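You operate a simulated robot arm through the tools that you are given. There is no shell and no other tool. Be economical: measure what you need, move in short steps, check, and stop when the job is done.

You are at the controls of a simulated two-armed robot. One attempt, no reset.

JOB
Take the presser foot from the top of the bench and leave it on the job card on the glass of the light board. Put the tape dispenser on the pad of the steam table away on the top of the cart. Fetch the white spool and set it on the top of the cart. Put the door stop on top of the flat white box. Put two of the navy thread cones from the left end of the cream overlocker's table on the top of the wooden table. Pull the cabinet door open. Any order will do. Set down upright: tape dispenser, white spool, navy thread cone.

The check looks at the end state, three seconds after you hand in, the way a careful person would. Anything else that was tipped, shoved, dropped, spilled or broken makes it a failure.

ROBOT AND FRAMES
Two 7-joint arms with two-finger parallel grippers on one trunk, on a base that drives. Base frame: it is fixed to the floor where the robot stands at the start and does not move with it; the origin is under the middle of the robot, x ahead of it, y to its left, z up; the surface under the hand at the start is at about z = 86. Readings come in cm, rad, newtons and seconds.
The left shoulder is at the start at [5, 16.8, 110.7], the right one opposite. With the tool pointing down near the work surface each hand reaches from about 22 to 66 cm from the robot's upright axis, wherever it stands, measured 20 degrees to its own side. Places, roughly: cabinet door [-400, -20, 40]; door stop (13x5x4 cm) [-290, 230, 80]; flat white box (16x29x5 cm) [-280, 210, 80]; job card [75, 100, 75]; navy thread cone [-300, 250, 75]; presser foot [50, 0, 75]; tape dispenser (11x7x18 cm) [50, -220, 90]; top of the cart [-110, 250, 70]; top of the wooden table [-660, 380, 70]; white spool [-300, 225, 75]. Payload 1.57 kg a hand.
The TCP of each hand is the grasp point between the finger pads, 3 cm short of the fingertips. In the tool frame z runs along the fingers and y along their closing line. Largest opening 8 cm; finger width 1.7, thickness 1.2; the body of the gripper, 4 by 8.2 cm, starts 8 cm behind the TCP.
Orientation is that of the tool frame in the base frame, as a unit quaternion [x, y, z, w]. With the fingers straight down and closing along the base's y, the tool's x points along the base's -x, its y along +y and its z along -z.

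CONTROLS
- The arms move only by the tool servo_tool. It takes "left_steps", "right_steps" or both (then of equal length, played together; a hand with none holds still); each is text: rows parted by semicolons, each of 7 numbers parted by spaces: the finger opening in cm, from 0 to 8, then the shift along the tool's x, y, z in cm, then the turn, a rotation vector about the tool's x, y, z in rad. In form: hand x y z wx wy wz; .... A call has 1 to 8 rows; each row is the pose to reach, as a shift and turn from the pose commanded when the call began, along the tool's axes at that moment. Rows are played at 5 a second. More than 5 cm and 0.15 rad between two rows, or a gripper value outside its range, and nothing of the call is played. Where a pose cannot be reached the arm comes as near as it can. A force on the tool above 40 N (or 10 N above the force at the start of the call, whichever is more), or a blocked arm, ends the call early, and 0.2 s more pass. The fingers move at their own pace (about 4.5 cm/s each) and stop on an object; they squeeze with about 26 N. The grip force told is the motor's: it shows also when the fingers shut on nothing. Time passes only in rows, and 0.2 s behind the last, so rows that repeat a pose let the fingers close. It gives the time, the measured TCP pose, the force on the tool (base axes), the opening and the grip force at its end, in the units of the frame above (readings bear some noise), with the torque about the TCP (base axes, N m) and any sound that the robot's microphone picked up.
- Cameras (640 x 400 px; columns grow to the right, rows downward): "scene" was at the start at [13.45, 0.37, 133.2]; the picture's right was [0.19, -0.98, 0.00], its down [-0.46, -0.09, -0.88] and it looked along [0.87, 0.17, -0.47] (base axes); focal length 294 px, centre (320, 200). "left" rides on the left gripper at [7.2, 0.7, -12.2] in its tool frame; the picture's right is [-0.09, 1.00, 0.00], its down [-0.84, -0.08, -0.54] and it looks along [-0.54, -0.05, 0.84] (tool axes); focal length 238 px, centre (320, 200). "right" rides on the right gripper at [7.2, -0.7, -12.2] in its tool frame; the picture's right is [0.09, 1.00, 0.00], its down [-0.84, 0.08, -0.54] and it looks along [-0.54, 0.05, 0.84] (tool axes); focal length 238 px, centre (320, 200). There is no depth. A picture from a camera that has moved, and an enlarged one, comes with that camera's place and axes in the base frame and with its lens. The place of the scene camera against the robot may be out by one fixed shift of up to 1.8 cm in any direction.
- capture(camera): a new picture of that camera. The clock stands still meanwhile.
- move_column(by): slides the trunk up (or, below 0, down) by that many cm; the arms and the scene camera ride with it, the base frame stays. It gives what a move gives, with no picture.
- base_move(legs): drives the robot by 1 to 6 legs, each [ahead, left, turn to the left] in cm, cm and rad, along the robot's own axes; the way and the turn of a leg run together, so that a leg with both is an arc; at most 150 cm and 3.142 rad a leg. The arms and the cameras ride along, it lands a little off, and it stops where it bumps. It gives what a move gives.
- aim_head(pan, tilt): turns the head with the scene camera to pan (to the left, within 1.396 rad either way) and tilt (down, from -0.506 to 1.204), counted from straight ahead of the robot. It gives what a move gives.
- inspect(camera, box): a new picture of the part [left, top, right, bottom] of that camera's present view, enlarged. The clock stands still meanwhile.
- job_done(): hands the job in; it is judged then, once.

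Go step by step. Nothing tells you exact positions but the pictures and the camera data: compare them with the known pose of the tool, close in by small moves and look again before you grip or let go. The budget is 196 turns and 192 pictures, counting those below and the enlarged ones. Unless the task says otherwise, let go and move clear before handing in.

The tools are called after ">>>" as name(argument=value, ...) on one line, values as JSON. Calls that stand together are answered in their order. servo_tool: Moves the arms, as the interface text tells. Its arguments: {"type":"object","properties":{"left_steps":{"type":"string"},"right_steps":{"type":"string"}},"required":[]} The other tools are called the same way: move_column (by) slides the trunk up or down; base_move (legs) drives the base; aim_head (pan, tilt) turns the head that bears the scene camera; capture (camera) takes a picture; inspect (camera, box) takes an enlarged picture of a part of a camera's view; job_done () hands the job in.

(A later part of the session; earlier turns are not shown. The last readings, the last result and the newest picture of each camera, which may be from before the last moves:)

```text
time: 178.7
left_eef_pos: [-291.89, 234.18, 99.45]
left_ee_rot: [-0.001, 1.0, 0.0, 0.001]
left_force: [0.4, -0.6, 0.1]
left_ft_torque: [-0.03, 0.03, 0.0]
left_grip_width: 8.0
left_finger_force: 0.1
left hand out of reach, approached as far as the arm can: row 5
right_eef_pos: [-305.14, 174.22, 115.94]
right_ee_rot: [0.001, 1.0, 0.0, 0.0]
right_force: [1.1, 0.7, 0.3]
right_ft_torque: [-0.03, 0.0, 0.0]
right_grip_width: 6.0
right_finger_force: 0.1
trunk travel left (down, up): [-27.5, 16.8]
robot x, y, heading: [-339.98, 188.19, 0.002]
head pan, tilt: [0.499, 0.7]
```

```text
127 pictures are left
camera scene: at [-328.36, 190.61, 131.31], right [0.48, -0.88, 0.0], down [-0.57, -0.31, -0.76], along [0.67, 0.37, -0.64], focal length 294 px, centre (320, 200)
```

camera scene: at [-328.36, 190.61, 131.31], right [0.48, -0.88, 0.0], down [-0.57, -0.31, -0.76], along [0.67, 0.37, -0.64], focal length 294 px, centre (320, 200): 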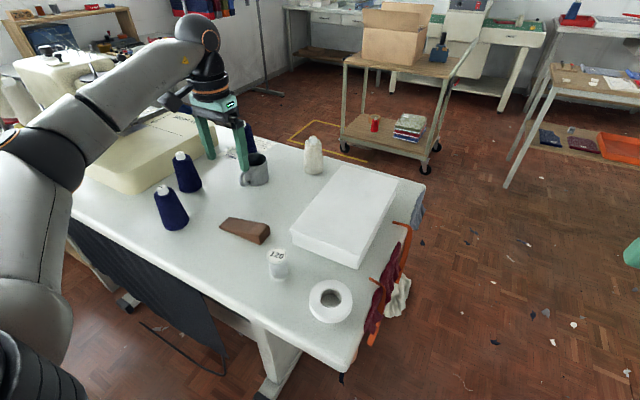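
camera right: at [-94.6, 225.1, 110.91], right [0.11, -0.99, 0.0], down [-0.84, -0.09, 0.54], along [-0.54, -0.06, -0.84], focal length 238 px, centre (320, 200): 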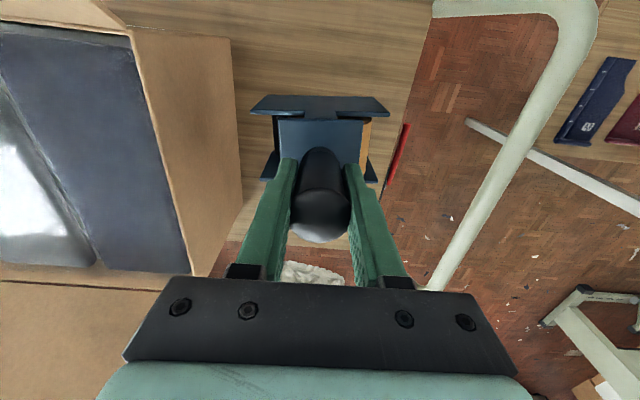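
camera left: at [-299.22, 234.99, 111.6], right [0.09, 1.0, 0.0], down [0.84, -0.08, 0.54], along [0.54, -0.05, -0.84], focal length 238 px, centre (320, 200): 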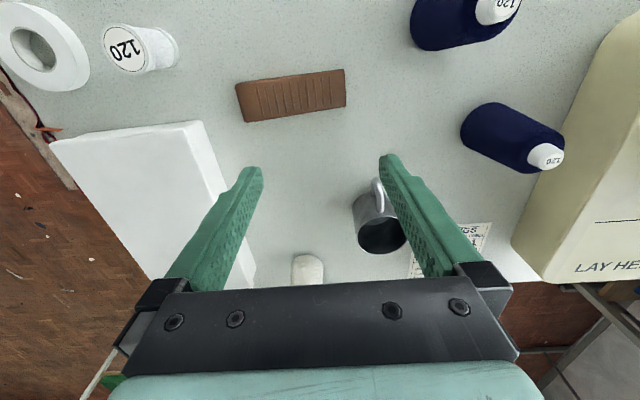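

The door stop lies along y, centred at about [-295, 231.3], with its thick end toward low y. The box top spans x -293 to -264 and y 204–221. I'll rotate the left hand 90° so it closes along x, over [-295, 229.5].

>>> servo_tool(left_steps="8 0.5 -0.7 0 0 0 -0.14; 8 1 -1.4 0 0 0 -0.28; 8 1.5 -2.1 0 0 0 -0.42; 8 2 -2.8 0 0 0 -0.56; 8 2.5 -3.5 0 0 0 -0.7; 8 3 -4.2 0 0 0 -0.84; 8 3.1 -5 0 0 0 -0.98; 8 3.1 -5.5 0 0 0 -1.12")

>>> servo_tool(left_steps="8 0 0 0 0 0 -0.14; 8 0 0 0 0 0 -0.28; 8 0 0 0 0 0 -0.42; 8 0 0 0 0 0 -0.45; 8 0 0 0 0 0 -0.45")

>>> capture(camera="left")

```text
time: 180.4
left_eef_pos: [-295.22, 228.63, 99.41]
left_ee_rot: [-0.532, 0.847, 0.0, 0.001]
left_force: [-0.1, 1.0, 0.2]
left_ft_torque: [-0.02, 0.02, 0.0]
left_grip_width: 8.0
left_finger_force: 0.0
right_eef_pos: [-305.19, 174.1, 115.86]
right_ee_rot: [0.0, 1.0, 0.0, 0.0]
right_force: [0.9, -0.9, -0.2]
right_ft_torque: [-0.01, 0.0, -0.01]
right_grip_width: 6.01
right_finger_force: 0.1
trunk travel left (down, up): [-27.5, 16.8]
robot x, y, heading: [-340.22, 187.82, -0.0]
head pan, tilt: [0.499, 0.7]
```

```text
time: 181.7
left_eef_pos: [-295.06, 228.7, 99.56]
left_ee_rot: [0.708, -0.706, 0.001, -0.001]
left_force: [-0.4, -0.2, 0.3]
left_ft_torque: [0.01, -0.01, 0.01]
left_grip_width: 8.01
left_finger_force: 0.0
right_eef_pos: [-305.2, 174.26, 115.89]
right_ee_rot: [0.0, 1.0, 0.001, 0.0]
right_force: [-0.1, -0.3, -0.2]
right_ft_torque: [-0.02, 0.0, 0.01]
right_grip_width: 6.02
right_finger_force: 0.1
trunk travel left (down, up): [-27.5, 16.8]
robot x, y, heading: [-340.49, 188.07, -0.002]
head pan, tilt: [0.499, 0.7]
```

```text
126 pictures are left
camera left: at [-295.9, 221.58, 111.62], right [-1.0, 0.09, 0.0], down [0.08, 0.84, 0.54], along [0.05, 0.54, -0.84], focal length 238 px, centre (320, 200)
```

left: 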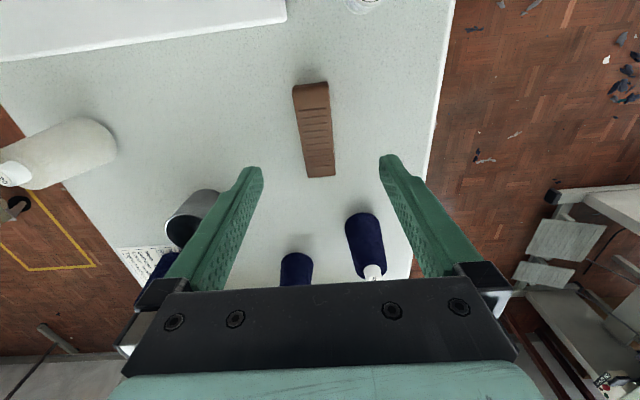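

The alignment is good. I'll descend onto the wedge.

>>> servo_tool(left_steps="8 -0.3 -0.4 4 0 0 0; 8 -0.3 -0.4 8.5 0 0 0; 8 -0.3 -0.4 13 0 0 0; 8 -0.3 -0.4 15.8 0 0 0; 8 -0.3 -0.4 15.8 0 0 0")

>>> capture(camera="left")

```text
time: 182.8
left_eef_pos: [-294.62, 229.21, 83.9]
left_ee_rot: [-0.706, 0.708, 0.0, 0.001]
left_force: [0.3, -0.5, -0.4]
left_ft_torque: [0.01, 0.01, -0.02]
left_grip_width: 8.05
left_finger_force: 0.0
right_eef_pos: [-305.14, 174.21, 115.87]
right_ee_rot: [0.0, 1.0, -0.001, 0.0]
right_force: [-0.7, 0.1, -1.2]
right_ft_torque: [-0.02, 0.0, 0.03]
right_grip_width: 6.01
right_finger_force: 0.1
trunk travel left (down, up): [-27.5, 16.8]
robot x, y, heading: [-340.38, 187.81, -0.0]
head pan, tilt: [0.499, 0.7]
```

```text
125 pictures are left
camera left: at [-295.38, 222.05, 95.94], right [-1.0, 0.09, 0.0], down [0.08, 0.84, 0.54], along [0.05, 0.54, -0.84], focal length 238 px, centre (320, 200)
```

left: 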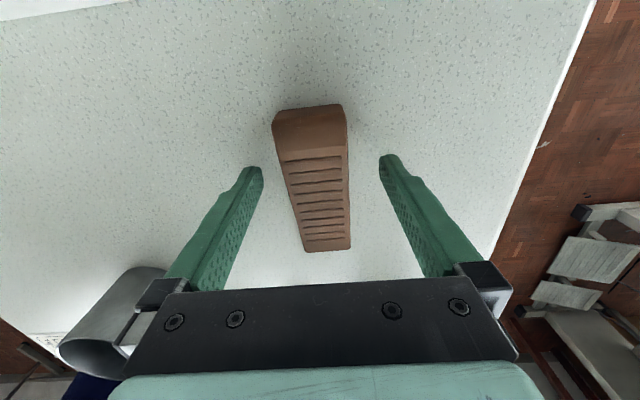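

>>> servo_tool(left_steps="8 0 0 0.4 0 0 0; 0 0 0 0.4 0 0 0; 0 0 0 0.4 0 0 0; 0 0 0 0.4 0 0 0; 0 0 0 0.4 0 0 0; 0 0 0 -3 0 0 0; 0 0 0 -7 0 0 0; 0 0 0 -10 0 0 0")

>>> capture(camera="left")

```text
time: 184.7
left_eef_pos: [-294.6, 229.07, 93.79]
left_ee_rot: [0.707, -0.707, 0.0, 0.001]
left_force: [0.5, 0.5, -0.1]
left_ft_torque: [0.0, 0.01, 0.03]
left_grip_width: 4.12
left_finger_force: 26.0
right_eef_pos: [-305.05, 174.29, 115.92]
right_ee_rot: [0.0, 1.0, 0.0, 0.0]
right_force: [-0.4, -0.7, -0.6]
right_ft_torque: [0.03, 0.01, 0.0]
right_grip_width: 5.99
right_finger_force: 0.1
trunk travel left (down, up): [-27.5, 16.8]
robot x, y, heading: [-340.37, 187.5, 0.003]
head pan, tilt: [0.499, 0.7]
```

```text
124 pictures are left
camera left: at [-295.45, 221.93, 105.91], right [-1.0, 0.09, 0.0], down [0.08, 0.84, 0.54], along [0.05, 0.54, -0.84], focal length 238 px, centre (320, 200)
```

left: 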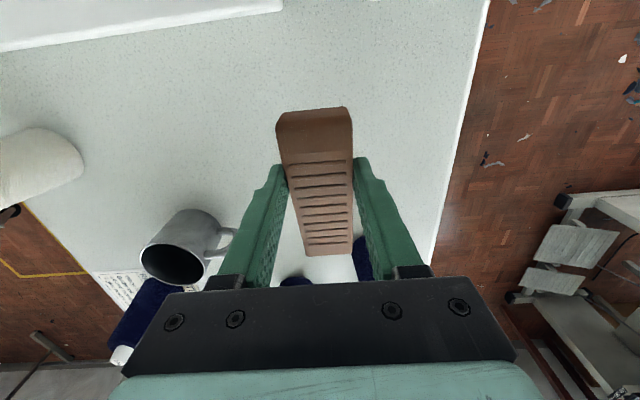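

The wedge is held. I'll carry it over the box.

>>> servo_tool(left_steps="0 1 -0.5 -3 0 0 0; 0 5 -2 -4 0 0 0; 0 9 -4.5 -4 0 0 0; 0 13 -7 -4 0 0 0; 0 16 -10 -4 0 0 0; 0 18.4 -13.5 -4 0 0 0; 0 18.4 -14.6 -3 0 0 0; 0 18.4 -14.6 -3 0 0 0")

>>> capture(camera="left")

>>> capture(camera="scene")

```text
time: 186.4
left_eef_pos: [-280.25, 210.64, 96.8]
left_ee_rot: [0.707, -0.707, 0.001, -0.001]
left_force: [-0.4, 0.2, -0.1]
left_ft_torque: [0.01, -0.02, -0.06]
left_grip_width: 4.12
left_finger_force: 25.8
right_eef_pos: [-305.19, 174.15, 115.93]
right_ee_rot: [0.0, 1.0, 0.0, 0.0]
right_force: [-0.1, 0.2, -0.7]
right_ft_torque: [-0.01, -0.01, 0.01]
right_grip_width: 6.01
right_finger_force: 0.0
trunk travel left (down, up): [-27.5, 16.8]
robot x, y, heading: [-340.06, 187.85, -0.003]
head pan, tilt: [0.499, 0.7]
```

```text
123 pictures are left
camera left: at [-281.1, 203.54, 108.92], right [-1.0, 0.09, 0.0], down [0.08, 0.84, 0.54], along [0.05, 0.54, -0.84], focal length 238 px, centre (320, 200)
```

left: 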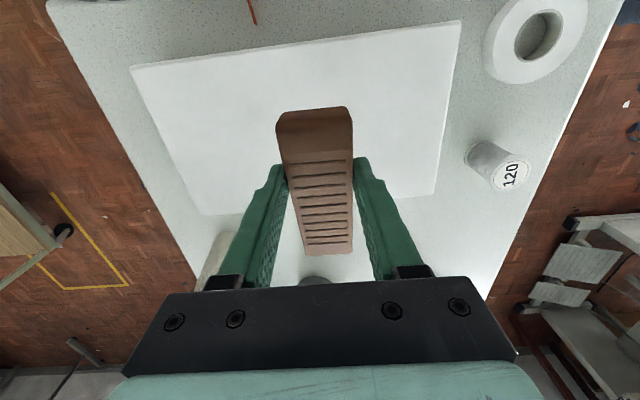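

```text
122 pictures are left
camera scene: at [-328.36, 190.62, 131.31], right [0.48, -0.88, 0.0], down [-0.57, -0.31, -0.76], along [0.67, 0.37, -0.64], focal length 294 px, centre (320, 200)
```

scene: 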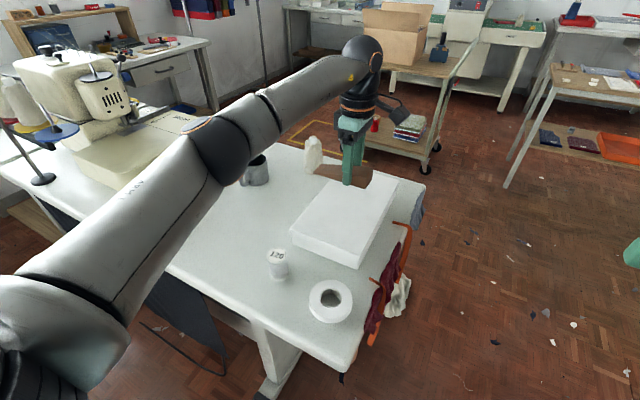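

The box top spans y 203–219, so I'll shift 1.4 cm in -y and lower.

>>> servo_tool(left_steps="0 1.4 0 3 0 0 0; 0 1.4 0 6.5 0 0 0; 0 1.4 0 7.5 0 0 0")

>>> inspect(camera="scene", box=[280, 90, 440, 280])

>>> capture(camera="left")

```text
time: 187.2
left_eef_pos: [-280.24, 209.21, 89.34]
left_ee_rot: [-0.707, 0.708, 0.0, 0.0]
left_force: [-0.4, -0.6, -0.3]
left_ft_torque: [0.01, 0.02, -0.01]
left_grip_width: 4.12
left_finger_force: 26.2
right_eef_pos: [-305.09, 174.33, 115.87]
right_ee_rot: [0.0, 1.0, 0.0, 0.0]
right_force: [0.5, 0.1, 0.2]
right_ft_torque: [0.01, -0.02, -0.03]
right_grip_width: 6.01
right_finger_force: 0.2
trunk travel left (down, up): [-27.5, 16.8]
robot x, y, heading: [-340.34, 187.98, 0.001]
head pan, tilt: [0.499, 0.7]
```

```text
2.11 times, centred on (360, 185) of scene
camera zoom: at [-328.35, 190.62, 131.31], right [0.48, -0.88, 0.0], down [-0.57, -0.31, -0.76], along [0.67, 0.37, -0.64], focal length 619 px, centre (236, 232)
```

zoom: 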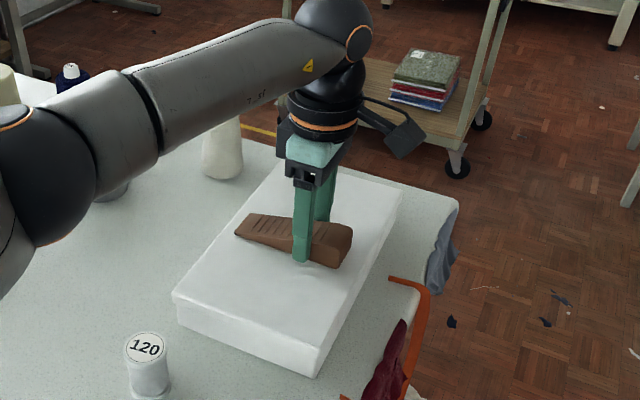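

```text
120 pictures are left
camera left: at [-280.99, 202.07, 101.34], right [-1.0, 0.09, 0.0], down [0.08, 0.84, 0.54], along [0.05, 0.54, -0.84], focal length 238 px, centre (320, 200)
```

left: 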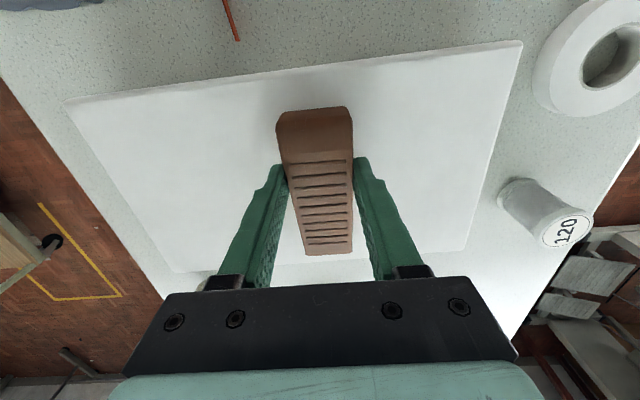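

>>> servo_tool(left_steps="0 0 0 0.4 0 0 0; 0 0 0 0.7 0 0 0; 0 0 0 0.7 0 0 0")

>>> inspect(camera="scene", box=[320, 160, 400, 230])

```text
time: 188.1
left_eef_pos: [-280.25, 209.16, 88.47]
left_ee_rot: [-0.707, 0.707, -0.001, 0.001]
left_force: [0.6, 0.1, -1.1]
left_ft_torque: [-0.05, -0.01, 0.02]
left_grip_width: 4.12
left_finger_force: 25.9
right_eef_pos: [-305.21, 174.31, 115.85]
right_ee_rot: [0.0, 1.0, -0.001, 0.001]
right_force: [-0.3, -0.4, -0.2]
right_ft_torque: [0.01, 0.03, -0.02]
right_grip_width: 6.0
right_finger_force: 0.1
trunk travel left (down, up): [-27.5, 16.8]
robot x, y, heading: [-340.13, 188.05, 0.006]
head pan, tilt: [0.499, 0.7]
```

```text
5.71 times, centred on (360, 195) of scene
camera zoom: at [-328.36, 190.62, 131.31], right [0.48, -0.88, 0.0], down [-0.57, -0.31, -0.76], along [0.67, 0.37, -0.64], focal length 1681 px, centre (91, 229)
```

zoom: 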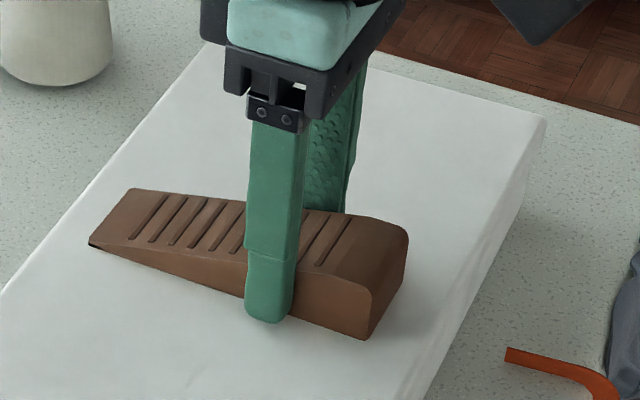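

>>> servo_tool(left_steps="0 0 0 0.25 0 0 0; 0 0 0 0.5 0 0 0; 0 0 0 0.5 0 0 0")

```text
time: 188.8
left_eef_pos: [-280.04, 209.17, 88.47]
left_ee_rot: [0.707, -0.707, 0.003, -0.003]
left_force: [0.6, 3.0, 18.8]
left_ft_torque: [0.27, 0.32, 0.0]
left_grip_width: 4.16
left_finger_force: 26.2
right_eef_pos: [-305.29, 174.22, 115.93]
right_ee_rot: [0.0, 1.0, 0.0, 0.001]
right_force: [-0.3, -0.1, 0.3]
right_ft_torque: [-0.04, -0.02, 0.0]
right_grip_width: 6.0
right_finger_force: 0.1
trunk travel left (down, up): [-27.5, 16.8]
robot x, y, heading: [-340.61, 187.83, 0.003]
head pan, tilt: [0.499, 0.7]
```

Contact. I'll ease up, release and rise.

>>> servo_tool(left_steps="0 0 0 -0.4 0 0 0; 5 0 0 -0.4 0 0 0; 6.5 0 0 -0.4 0 0 0; 6.5 0 0 -0.4 0 0 0; 6.5 0 0 -4 0 0 0; 6.5 0 0 -8 0 0 0; 6.5 2 0 -11 0 0 0")

>>> inspect(camera="scene", box=[240, 100, 440, 290])

```text
time: 190.4
left_eef_pos: [-280.05, 207.29, 98.98]
left_ee_rot: [-0.707, 0.707, 0.0, 0.0]
left_force: [0.1, 0.7, -0.1]
left_ft_torque: [-0.02, -0.03, 0.02]
left_grip_width: 6.48
left_finger_force: 0.0
right_eef_pos: [-305.16, 174.11, 115.88]
right_ee_rot: [0.0, 1.0, 0.001, 0.001]
right_force: [-0.7, 0.7, 0.1]
right_ft_torque: [-0.01, 0.0, 0.02]
right_grip_width: 6.0
right_finger_force: 0.1
trunk travel left (down, up): [-27.5, 16.8]
robot x, y, heading: [-340.42, 187.98, 0.003]
head pan, tilt: [0.499, 0.7]
```

```text
2.11 times, centred on (340, 195) of scene
camera zoom: at [-328.38, 190.57, 131.31], right [0.48, -0.88, 0.0], down [-0.57, -0.31, -0.77], along [0.67, 0.37, -0.64], focal length 619 px, centre (278, 210)
```

zoom: 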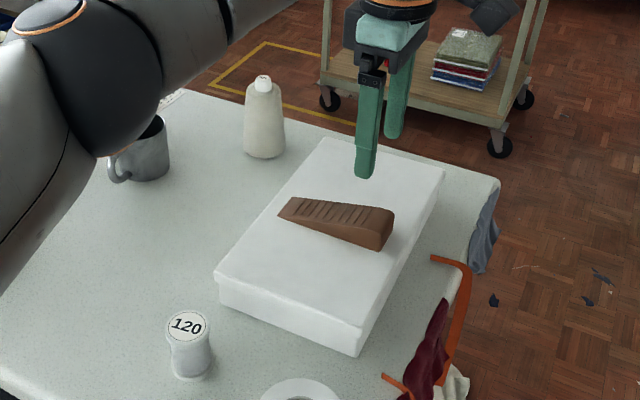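

The door stop is on the box. Back to the spool now: I'll rotate the hand back and hover above it.

>>> servo_tool(left_steps="7 -1.2 2.5 0 0 0 0.14; 7 -2.4 5 0 0 0 0.28; 7 -3.6 7.5 0 0 0 0.42; 7 -4.8 10 0 0 0 0.56; 7 -6 12.5 0 0 0 0.7; 7 -7.2 15 0 0 0 0.84; 7 -8.4 17.5 0 0 0 0.98; 7 -9.8 20 0 0 0 1.12")

>>> servo_tool(left_steps="7 0 0 0 0 0 0.14; 7 0 0 0 0 0 0.28; 7 0 0 0 0 0 0.42; 7 0 0 0 0 0 0.45; 7 0 0 0 0 0 0.45")

>>> capture(camera="left")

```text
time: 192.2
left_eef_pos: [-300.29, 217.02, 98.93]
left_ee_rot: [-0.222, 0.975, 0.0, 0.001]
left_force: [-0.8, -0.2, -0.2]
left_ft_torque: [0.0, 0.02, 0.01]
left_grip_width: 6.99
left_finger_force: 0.0
right_eef_pos: [-305.34, 174.27, 115.8]
right_ee_rot: [0.0, 1.0, 0.0, 0.0]
right_force: [0.7, 0.0, -0.4]
right_ft_torque: [0.01, 0.01, 0.0]
right_grip_width: 6.0
right_finger_force: 0.1
trunk travel left (down, up): [-27.5, 16.8]
robot x, y, heading: [-340.33, 188.15, 0.003]
head pan, tilt: [0.499, 0.7]
```

```text
time: 193.4
left_eef_pos: [-300.26, 216.88, 98.95]
left_ee_rot: [0.0, 1.0, -0.001, 0.001]
left_force: [-0.2, -0.2, -1.1]
left_ft_torque: [0.0, -0.02, -0.02]
left_grip_width: 7.01
left_finger_force: 0.2
right_eef_pos: [-305.17, 174.18, 115.85]
right_ee_rot: [0.0, 1.0, 0.001, 0.0]
right_force: [0.5, 0.1, -0.4]
right_ft_torque: [0.01, 0.01, 0.0]
right_grip_width: 5.97
right_finger_force: 0.1
trunk travel left (down, up): [-27.5, 16.8]
robot x, y, heading: [-339.8, 187.95, 0.001]
head pan, tilt: [0.499, 0.7]
```

```text
117 pictures are left
camera left: at [-307.45, 217.79, 111.1], right [0.09, 1.0, 0.0], down [0.84, -0.08, 0.54], along [0.54, -0.05, -0.84], focal length 238 px, centre (320, 200)
```

left: 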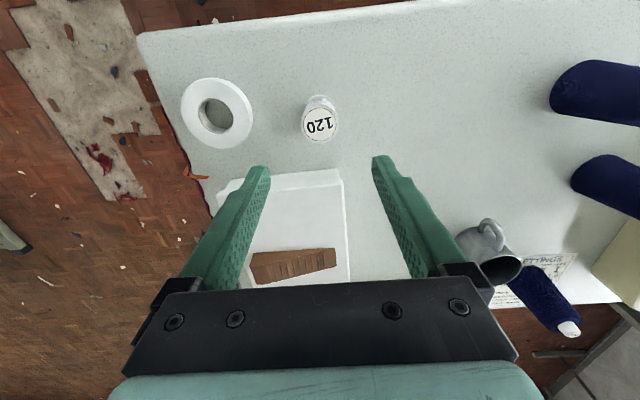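

>>> servo_tool(left_steps="7 -0.2 0.2 4 0 0 0; 7 -0.2 0.2 8.5 0 0 0; 7 -0.2 0.2 13 0 0 0; 7 -0.2 0.2 15.3 0 0 0; 0 -0.2 0.2 15.4 0 0 0; 0 -0.2 0.2 15.4 0 0 0; 0 -0.2 0.2 15.4 0 0 0; 0 -0.2 0.2 15.4 0 0 0")

>>> servo_tool(left_steps="0 0 0 -4 0 0 0; 0 0 0 -8 0 0 0; 0 0 0 -12 0 0 0; 0 0 0 -16 0 0 0; 0 0 0 -20 0 0 0; 0 0 0 -25 0 0 0; 0 0 0 -30 0 0 0")

>>> capture(camera="left")

```text
time: 195.2
left_eef_pos: [-299.76, 217.05, 83.4]
left_ee_rot: [-0.001, 1.0, 0.0, 0.001]
left_force: [-0.2, 0.1, 0.4]
left_ft_torque: [0.01, 0.0, 0.04]
left_grip_width: 3.9
left_finger_force: 26.4
right_eef_pos: [-305.17, 174.14, 115.88]
right_ee_rot: [0.0, 1.0, 0.0, -0.001]
right_force: [0.1, 0.6, 0.0]
right_ft_torque: [0.01, 0.03, 0.03]
right_grip_width: 6.01
right_finger_force: 0.0
trunk travel left (down, up): [-27.5, 16.8]
robot x, y, heading: [-340.53, 188.15, -0.002]
head pan, tilt: [0.499, 0.7]
```

```text
time: 196.8
left_eef_pos: [-299.98, 217.28, 113.57]
left_ee_rot: [-0.001, 1.0, 0.0, 0.001]
left_force: [1.0, 0.0, 0.5]
left_ft_torque: [0.0, 0.03, 0.0]
left_grip_width: 3.9
left_finger_force: 26.4
right_eef_pos: [-305.28, 174.19, 115.91]
right_ee_rot: [0.0, 1.0, 0.001, 0.0]
right_force: [0.0, -0.3, -0.2]
right_ft_torque: [0.0, 0.0, 0.01]
right_grip_width: 6.02
right_finger_force: 0.0
trunk travel left (down, up): [-27.5, 16.8]
robot x, y, heading: [-340.0, 187.8, -0.001]
head pan, tilt: [0.499, 0.7]
```

```text
116 pictures are left
camera left: at [-307.19, 218.06, 125.68], right [0.09, 1.0, 0.0], down [0.84, -0.08, 0.54], along [0.54, -0.05, -0.84], focal length 238 px, centre (320, 200)
```

left: 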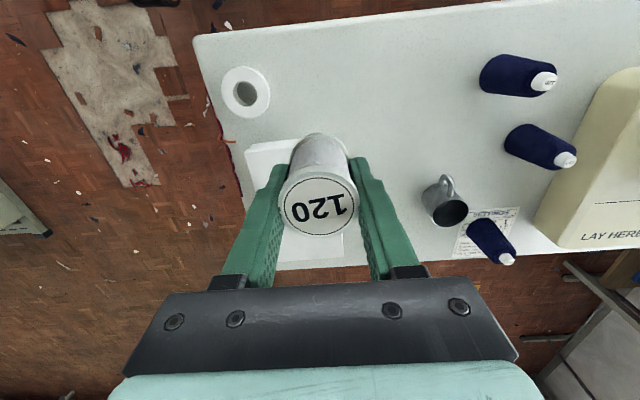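

I have the spool. I'll drive to the west side of the cart, passing between cart and cloth, facing +x.

>>> base_move(legs=[[-14, 0, 0], [0, -48, 0], [120, 0, 0], [60, 0, 0], [0, 62, 0]])

>>> aim_head(pan=0.3, tilt=0.65)

>>> capture(camera="scene")

>>> capture(camera="left")

```text
time: 216.9
left_eef_pos: [-133.11, 230.92, 113.5]
left_ee_rot: [-0.004, 1.0, 0.0, 0.001]
left_force: [0.6, -0.2, 0.9]
left_ft_torque: [-0.02, -0.02, 0.0]
left_grip_width: 3.84
left_finger_force: 25.6
right_eef_pos: [-138.11, 187.77, 115.86]
right_ee_rot: [-0.003, 1.0, 0.0, 0.0]
right_force: [-0.1, -0.6, -0.6]
right_ft_torque: [0.02, -0.03, 0.02]
right_grip_width: 6.01
right_finger_force: 0.1
trunk travel left (down, up): [-27.5, 16.8]
robot x, y, heading: [-173.41, 201.41, 0.004]
head pan, tilt: [0.499, 0.7]
```

```text
time: 217.6
left_eef_pos: [-133.04, 230.88, 113.51]
left_ee_rot: [-0.005, 1.0, 0.0, 0.001]
left_force: [0.2, -0.1, -0.9]
left_ft_torque: [0.01, -0.01, -0.02]
left_grip_width: 3.85
left_finger_force: 25.8
right_eef_pos: [-138.04, 187.79, 115.9]
right_ee_rot: [-0.003, 1.0, 0.0, -0.001]
right_force: [-0.6, 0.0, -0.1]
right_ft_torque: [0.01, -0.04, 0.04]
right_grip_width: 6.0
right_finger_force: 0.0
trunk travel left (down, up): [-27.5, 16.8]
robot x, y, heading: [-172.98, 201.52, 0.009]
head pan, tilt: [0.3, 0.649]
```

```text
115 pictures are left
camera scene: at [-160.56, 202.54, 131.74], right [0.3, -0.95, 0.0], down [-0.58, -0.18, -0.8], along [0.76, 0.24, -0.6], focal length 294 px, centre (320, 200)
```

scene: 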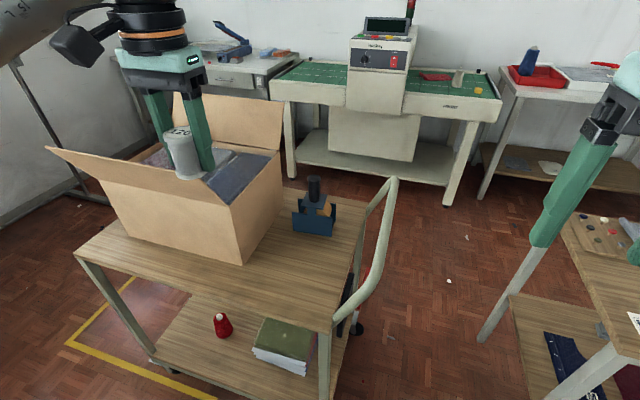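

```text
114 pictures are left
camera left: at [-140.37, 231.66, 125.65], right [0.08, 1.0, 0.0], down [0.84, -0.07, 0.54], along [0.54, -0.05, -0.84], focal length 238 px, centre (320, 200)
```

left: 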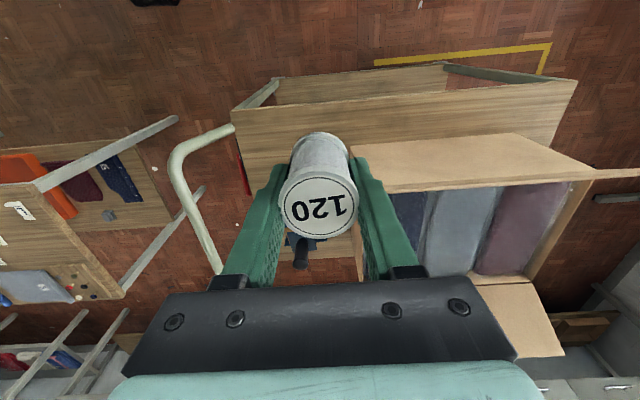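

The free area of the cart's west part is x -130 to -107 and y 212–234. I'll place the spool at about [-120.5, 221].

>>> servo_tool(left_steps="0 0 -4.5 1 0 0 0; 0 -2 -8.5 2 0 0 0; 0 -6 -9.9 4 0 0 0; 0 -10 -9.9 7 0 0 0; 0 -12.5 -9.9 11 0 0 0; 0 -12.5 -9.9 16 0 0 0; 0 -12.5 -9.9 21 0 0 0; 0 -12.5 -9.9 26 0 0 0")

>>> capture(camera="left")

>>> capture(camera="scene")

```text
time: 219.4
left_eef_pos: [-120.46, 221.13, 87.49]
left_ee_rot: [-0.004, 1.0, 0.001, 0.001]
left_force: [-0.2, 0.6, -0.8]
left_ft_torque: [0.03, -0.03, -0.03]
left_grip_width: 3.83
left_finger_force: 26.0
right_eef_pos: [-138.08, 187.76, 115.94]
right_ee_rot: [-0.003, 1.0, 0.0, 0.0]
right_force: [0.0, 0.2, -0.6]
right_ft_torque: [0.02, -0.01, -0.02]
right_grip_width: 5.99
right_finger_force: 0.0
trunk travel left (down, up): [-27.5, 16.8]
robot x, y, heading: [-173.34, 200.9, 0.007]
head pan, tilt: [0.3, 0.649]
```

```text
113 pictures are left
camera left: at [-127.73, 221.83, 99.68], right [0.08, 1.0, 0.0], down [0.84, -0.07, 0.54], along [0.54, -0.05, -0.84], focal length 238 px, centre (320, 200)
```

left: 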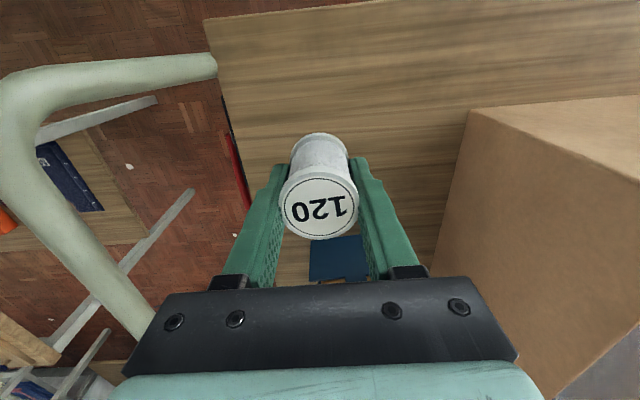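

```text
112 pictures are left
camera scene: at [-160.53, 202.55, 131.74], right [0.3, -0.95, 0.0], down [-0.58, -0.18, -0.8], along [0.76, 0.24, -0.6], focal length 294 px, centre (320, 200)
```

scene: 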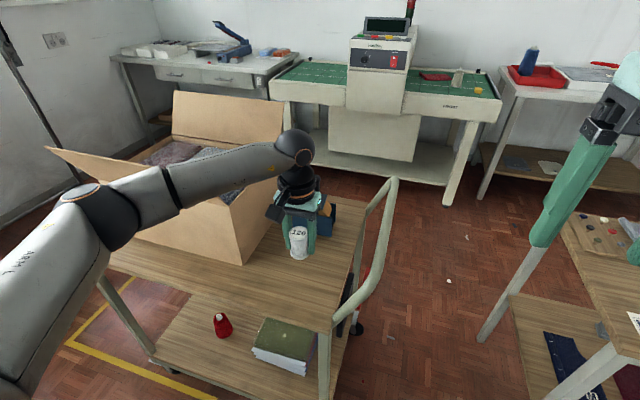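

>>> servo_tool(left_steps="0 0 0 4 0 0 0; 0 0 0 7.5 0 0 0; 0 0 0 9.5 0 0 0; 0 0 0 10 0 0 0")

>>> capture(camera="scene")

>>> inspect(camera="scene", box=[240, 180, 360, 290])

```text
time: 220.4
left_eef_pos: [-120.49, 221.18, 77.68]
left_ee_rot: [-0.005, 1.0, 0.0, 0.001]
left_force: [-0.2, -0.6, 0.2]
left_ft_torque: [0.0, 0.04, 0.01]
left_grip_width: 3.83
left_finger_force: 25.6
right_eef_pos: [-138.04, 187.85, 115.97]
right_ee_rot: [-0.004, 1.0, 0.0, 0.001]
right_force: [0.5, -1.0, -0.2]
right_ft_torque: [-0.02, -0.02, 0.02]
right_grip_width: 6.0
right_finger_force: 0.0
trunk travel left (down, up): [-27.5, 16.8]
robot x, y, heading: [-173.55, 200.86, 0.005]
head pan, tilt: [0.3, 0.649]
```

```text
111 pictures are left
camera scene: at [-160.56, 202.53, 131.74], right [0.3, -0.95, 0.0], down [-0.58, -0.18, -0.8], along [0.76, 0.24, -0.6], focal length 294 px, centre (320, 200)
```

scene: 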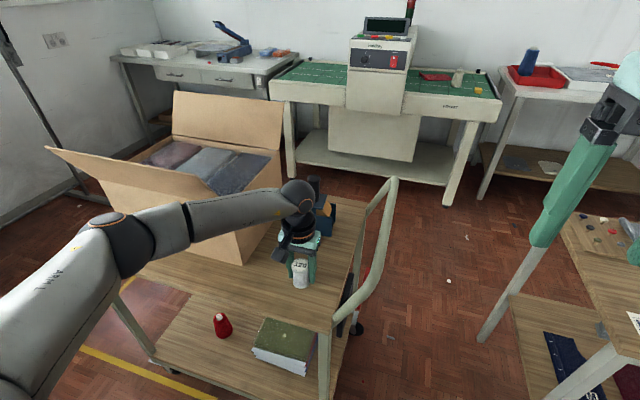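

```text
3.64 times, centred on (300, 235) of scene
camera zoom: at [-160.56, 202.53, 131.74], right [0.3, -0.95, 0.0], down [-0.58, -0.18, -0.8], along [0.76, 0.24, -0.6], focal length 1070 px, centre (393, 73)
```

zoom: 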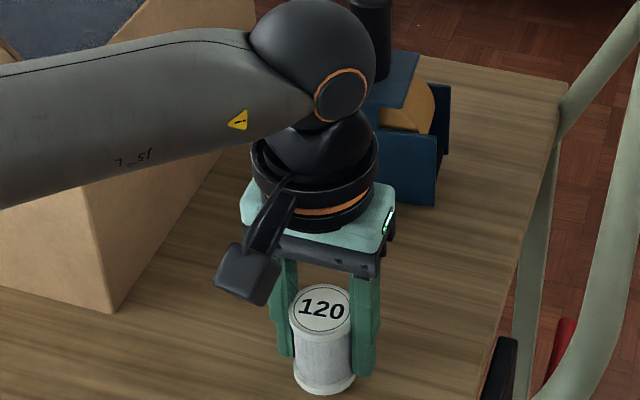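

>>> servo_tool(left_steps="0 0 0 0.4 0 0 0; 0 0 0 0.8 0 0 0; 0 0 0 1.1 0 0 0; 0 0 0 1.1 0 0 0")

```text
time: 221.4
left_eef_pos: [-120.32, 221.15, 77.11]
left_ee_rot: [-0.004, 1.0, -0.001, 0.007]
left_force: [-5.3, 7.1, 38.9]
left_ft_torque: [0.29, 0.08, 0.03]
left_grip_width: 3.89
left_finger_force: 26.0
right_eef_pos: [-138.36, 187.74, 116.0]
right_ee_rot: [-0.003, 1.0, 0.001, 0.002]
right_force: [-0.8, -0.9, -0.9]
right_ft_torque: [0.0, 0.03, 0.0]
right_grip_width: 5.99
right_finger_force: 0.0
trunk travel left (down, up): [-27.5, 16.8]
robot x, y, heading: [-173.49, 201.13, 0.007]
head pan, tilt: [0.3, 0.649]
```

Contact. I'll ease up, release, and rise.

>>> servo_tool(left_steps="0 0 0 -0.6 0 0 0; 4.5 0 0 -0.6 0 0 0; 6.5 0 0 -0.6 0 0 0; 6.5 0 0 -0.6 0 0 0; 6.5 0 0 -4 0 0 0; 6.5 0 0 -8.5 0 0 0; 6.5 0 0 -13 0 0 0; 6.5 0 0 -17.5 0 0 0")

>>> servo_tool(left_steps="6.5 0 0 -4.5 0 0 0; 6.5 0 0 -9 0 0 0; 6.5 2 0 -13 0 0 0; 6.5 6 0 -16 0 0 0; 6.5 10.5 0 -17 0 0 0; 6.5 14 0 -17 0 0 0")

>>> capture(camera="scene")

```text
time: 223.2
left_eef_pos: [-120.44, 221.3, 93.8]
left_ee_rot: [-0.004, 1.0, 0.0, 0.0]
left_force: [-0.1, -0.3, 1.2]
left_ft_torque: [-0.03, -0.01, 0.0]
left_grip_width: 6.52
left_finger_force: 0.0
right_eef_pos: [-138.24, 187.68, 115.86]
right_ee_rot: [-0.003, 1.0, 0.0, 0.0]
right_force: [0.6, 0.3, 0.2]
right_ft_torque: [-0.02, 0.0, -0.03]
right_grip_width: 6.0
right_finger_force: 0.1
trunk travel left (down, up): [-27.5, 16.8]
robot x, y, heading: [-173.36, 201.19, 0.007]
head pan, tilt: [0.3, 0.649]
```

```text
time: 224.6
left_eef_pos: [-134.51, 221.11, 110.96]
left_ee_rot: [-0.005, 1.0, 0.0, 0.001]
left_force: [0.2, -0.3, -0.6]
left_ft_torque: [0.02, 0.0, 0.01]
left_grip_width: 6.48
left_finger_force: 0.1
right_eef_pos: [-138.19, 187.86, 115.79]
right_ee_rot: [-0.003, 1.0, 0.0, 0.0]
right_force: [0.6, 1.1, 0.5]
right_ft_torque: [0.0, 0.02, 0.02]
right_grip_width: 5.97
right_finger_force: 0.1
trunk travel left (down, up): [-27.5, 16.8]
robot x, y, heading: [-173.04, 200.94, 0.003]
head pan, tilt: [0.3, 0.649]
```

```text
109 pictures are left
camera scene: at [-160.59, 202.54, 131.75], right [0.3, -0.95, 0.0], down [-0.58, -0.18, -0.8], along [0.76, 0.24, -0.6], focal length 294 px, centre (320, 200)
```

scene: 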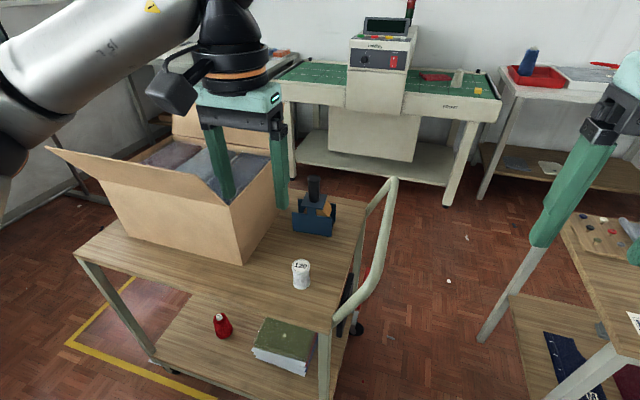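

The spool is placed upright. Now the cones: I'll go back behind the overlocker table, staying clear of the hanging cloth.

>>> base_move(legs=[[0, -61, -0.004], [-120, 0, 0], [-56, 0, 0], [0, 102, 0]])

>>> aim_head(pan=0.1, tilt=0.7)

>>> capture(camera="scene")

>>> capture(camera="left")

```text
time: 247.6
left_eef_pos: [-311.93, 257.93, 110.88]
left_ee_rot: [-0.018, 1.0, 0.0, 0.001]
left_force: [0.1, -0.7, 0.7]
left_ft_torque: [0.0, 0.03, -0.04]
left_grip_width: 6.49
left_finger_force: 0.0
right_eef_pos: [-314.73, 224.78, 115.93]
right_ee_rot: [-0.018, 1.0, 0.0, 0.0]
right_force: [-0.3, 0.4, -0.4]
right_ft_torque: [0.02, -0.01, 0.0]
right_grip_width: 6.0
right_finger_force: 0.2
trunk travel left (down, up): [-27.5, 16.8]
robot x, y, heading: [-350.29, 236.86, 0.034]
head pan, tilt: [0.3, 0.649]
```

```text
time: 248.3
left_eef_pos: [-312.02, 258.13, 111.08]
left_ee_rot: [-0.017, 1.0, 0.0, 0.001]
left_force: [-0.5, 0.3, -0.4]
left_ft_torque: [-0.03, -0.02, 0.0]
left_grip_width: 6.47
left_finger_force: 0.0
right_eef_pos: [-314.65, 224.61, 115.84]
right_ee_rot: [-0.017, 1.0, 0.0, -0.001]
right_force: [-0.3, -0.6, 0.0]
right_ft_torque: [0.01, -0.01, 0.03]
right_grip_width: 6.0
right_finger_force: 0.0
trunk travel left (down, up): [-27.5, 16.8]
robot x, y, heading: [-350.25, 237.38, 0.035]
head pan, tilt: [0.099, 0.7]
```

```text
108 pictures are left
camera scene: at [-337.41, 237.04, 131.31], right [0.13, -0.99, 0.0], down [-0.64, -0.09, -0.77], along [0.76, 0.1, -0.64], focal length 294 px, centre (320, 200)
```

scene: 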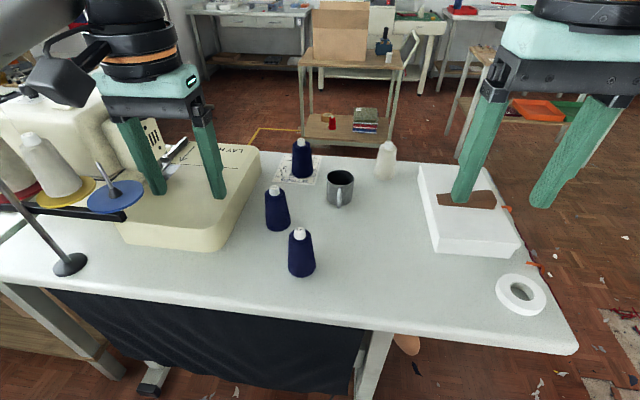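

```text
107 pictures are left
camera left: at [-319.34, 258.51, 123.09], right [0.06, 1.0, 0.0], down [0.84, -0.05, 0.54], along [0.54, -0.03, -0.84], focal length 238 px, centre (320, 200)
```

left: 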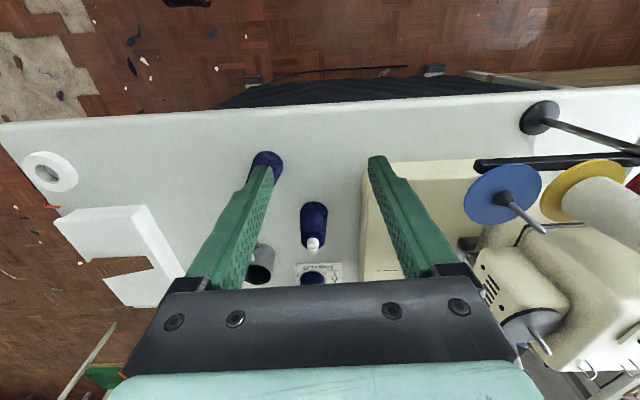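

The cones are at C1 of about [-301.5, 247.3] and C2 of about [-289.8, 255.3]. The overlocker's thread stand is near the left elbow, so I'll shift the robot south a bit and straighten before using the left hand.

>>> base_move(legs=[[0, -11, -0.035], [4, 0, 0]])

>>> capture(camera="left")

>>> aim_head(pan=0.7, tilt=0.5)

>>> capture(camera="scene")

```text
time: 250.4
left_eef_pos: [-307.0, 245.42, 110.87]
left_ee_rot: [0.0, 1.0, 0.0, 0.0]
left_force: [0.8, 0.2, 0.2]
left_ft_torque: [0.03, 0.05, 0.02]
left_grip_width: 6.48
left_finger_force: 0.1
right_eef_pos: [-311.05, 212.18, 115.8]
right_ee_rot: [0.001, 1.0, 0.0, 0.0]
right_force: [-0.6, 0.6, 0.4]
right_ft_torque: [-0.02, 0.0, 0.01]
right_grip_width: 6.01
right_finger_force: 0.1
trunk travel left (down, up): [-27.5, 16.8]
robot x, y, heading: [-346.32, 226.01, 0.003]
head pan, tilt: [0.099, 0.7]
```

```text
106 pictures are left
camera left: at [-314.35, 246.15, 123.06], right [0.09, 1.0, 0.0], down [0.84, -0.08, 0.54], along [0.54, -0.05, -0.84], focal length 238 px, centre (320, 200)
```

left: 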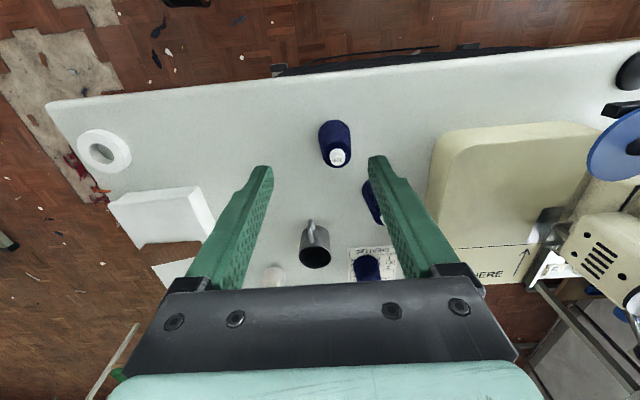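

```text
time: 251.4
left_eef_pos: [-307.32, 245.32, 110.94]
left_ee_rot: [0.0, 1.0, 0.0, 0.0]
left_force: [0.4, 0.1, -0.9]
left_ft_torque: [0.01, 0.03, 0.01]
left_grip_width: 6.51
left_finger_force: 0.0
right_eef_pos: [-311.13, 212.11, 115.94]
right_ee_rot: [0.001, 1.0, 0.0, 0.0]
right_force: [-0.2, 0.3, -0.6]
right_ft_torque: [-0.02, -0.01, 0.01]
right_grip_width: 5.98
right_finger_force: 0.0
trunk travel left (down, up): [-27.5, 16.8]
robot x, y, heading: [-346.06, 225.96, -0.001]
head pan, tilt: [0.7, 0.499]
```

```text
105 pictures are left
camera scene: at [-334.7, 230.36, 133.08], right [0.64, -0.77, 0.0], down [-0.37, -0.31, -0.88], along [0.67, 0.56, -0.48], focal length 294 px, centre (320, 200)
```

scene: 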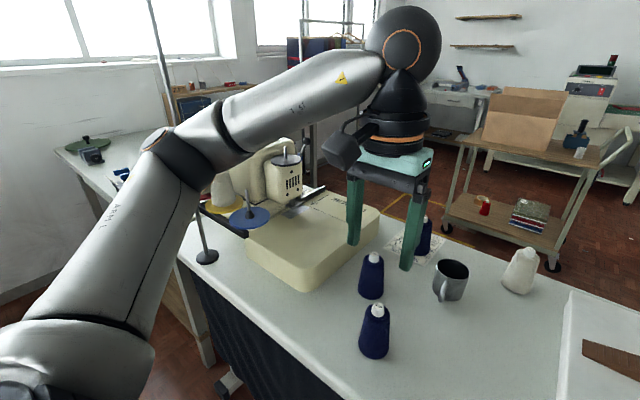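

The elbow is clear of the thread-stand pole (about 26 cm). I'll hover the left hand over C2.

>>> servo_tool(left_steps="8 -4 2 1 0 0 0; 8 -8 4 2 0 0 0; 8 -12 6.5 3 0 0 0; 8 -16 9 4 0 0 0; 8 -17.4 9.9 5 0 0 0; 8 -17.4 9.9 6 0 0 0")

>>> capture(camera="left")

>>> capture(camera="scene")

```text
time: 252.8
left_eef_pos: [-289.84, 255.24, 105.09]
left_ee_rot: [0.001, 1.0, 0.001, 0.001]
left_force: [0.0, -0.3, -0.5]
left_ft_torque: [0.0, 0.02, 0.01]
left_grip_width: 7.98
left_finger_force: 0.1
right_eef_pos: [-310.93, 212.12, 116.01]
right_ee_rot: [0.0, 1.0, 0.0, 0.0]
right_force: [-0.7, -0.7, -0.1]
right_ft_torque: [-0.05, 0.02, 0.01]
right_grip_width: 6.01
right_finger_force: 0.0
trunk travel left (down, up): [-27.5, 16.8]
robot x, y, heading: [-346.37, 226.04, 0.003]
head pan, tilt: [0.7, 0.499]
```

```text
104 pictures are left
camera left: at [-297.12, 256.04, 117.22], right [0.09, 1.0, 0.0], down [0.84, -0.08, 0.54], along [0.54, -0.05, -0.84], focal length 238 px, centre (320, 200)
```

left: 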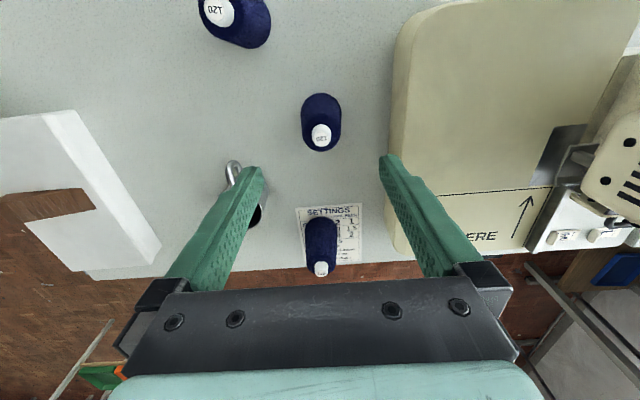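

```text
103 pictures are left
camera scene: at [-334.7, 230.37, 133.08], right [0.64, -0.77, 0.0], down [-0.37, -0.31, -0.88], along [0.67, 0.56, -0.48], focal length 294 px, centre (320, 200)
```

scene: 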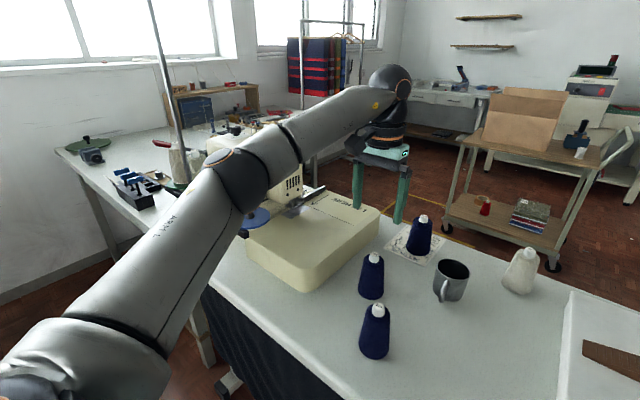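

>>> servo_tool(left_steps="8 -1.2 0.1 4 0 0 0; 8 -1.2 0.1 8.5 0 0 0; 8 -1.2 0.1 12.5 0 0 0; 8 -1.2 0.1 12.5 0 0 0")

>>> capture(camera="left")

>>> inspect(camera="scene", box=[300, 120, 460, 320])

```text
time: 253.8
left_eef_pos: [-288.62, 255.36, 92.56]
left_ee_rot: [0.0, 1.0, 0.0, 0.001]
left_force: [0.4, 0.6, 0.4]
left_ft_torque: [0.0, -0.02, 0.02]
left_grip_width: 8.01
left_finger_force: 0.1
right_eef_pos: [-311.1, 212.09, 115.83]
right_ee_rot: [0.001, 1.0, 0.0, 0.0]
right_force: [0.3, -0.4, 1.1]
right_ft_torque: [-0.02, -0.02, -0.03]
right_grip_width: 5.99
right_finger_force: 0.1
trunk travel left (down, up): [-27.5, 16.8]
robot x, y, heading: [-346.16, 226.07, -0.001]
head pan, tilt: [0.7, 0.499]
```

```text
102 pictures are left
camera left: at [-295.85, 256.18, 104.77], right [0.09, 1.0, 0.0], down [0.84, -0.08, 0.54], along [0.54, -0.05, -0.84], focal length 238 px, centre (320, 200)
```

left: 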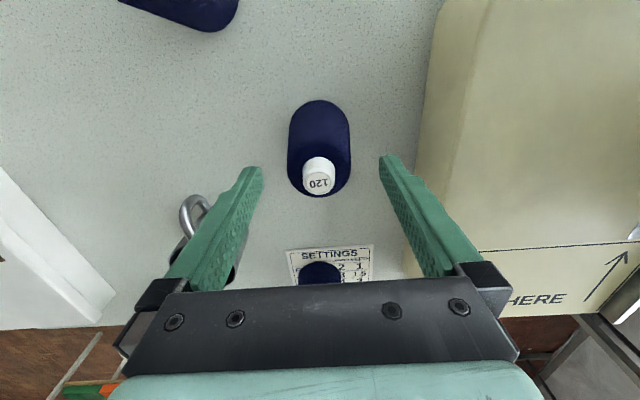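

```text
2.00 times, centred on (380, 220) of scene
camera zoom: at [-334.71, 230.36, 133.08], right [0.64, -0.77, 0.0], down [-0.37, -0.31, -0.88], along [0.67, 0.56, -0.48], focal length 588 px, centre (200, 160)
```

zoom: 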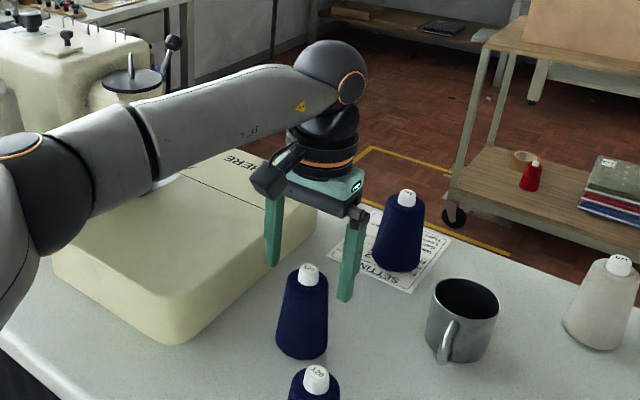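

>>> servo_tool(left_steps="8 0 0 3.5 0 0 0; 8 0 0 6.8 0 0 0; 8 0 0 6.8 0 0 0; 0 0 0 6.8 0 0 0; 0 0 0 6.8 0 0 0; 0 0 0 6.8 0 0 0; 0 0 0 6.8 0 0 0")

>>> inspect(camera="scene", box=[300, 120, 460, 320])

```text
time: 255.4
left_eef_pos: [-288.39, 255.37, 85.68]
left_ee_rot: [0.0, 1.0, -0.001, 0.001]
left_force: [0.0, -0.8, -0.5]
left_ft_torque: [-0.06, -0.02, 0.02]
left_grip_width: 5.69
left_finger_force: 25.3
right_eef_pos: [-310.86, 212.13, 115.77]
right_ee_rot: [0.0, 1.0, 0.0, 0.001]
right_force: [0.3, 0.4, 0.7]
right_ft_torque: [-0.01, -0.03, -0.01]
right_grip_width: 5.99
right_finger_force: 0.0
trunk travel left (down, up): [-27.5, 16.8]
robot x, y, heading: [-346.41, 225.8, 0.002]
head pan, tilt: [0.7, 0.499]
```

```text
2.00 times, centred on (380, 220) of scene
camera zoom: at [-334.69, 230.37, 133.08], right [0.64, -0.77, 0.0], down [-0.37, -0.31, -0.88], along [0.67, 0.56, -0.48], focal length 588 px, centre (200, 160)
```

zoom: 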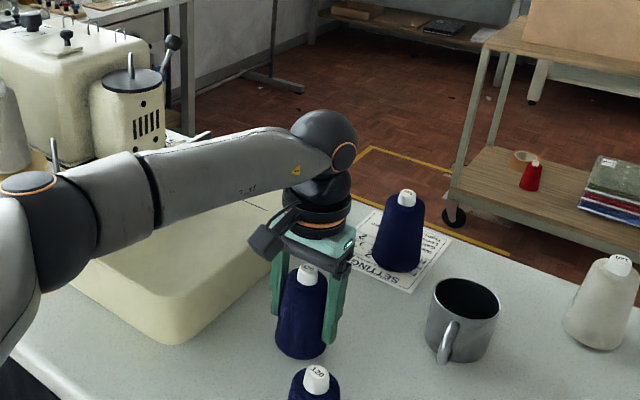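

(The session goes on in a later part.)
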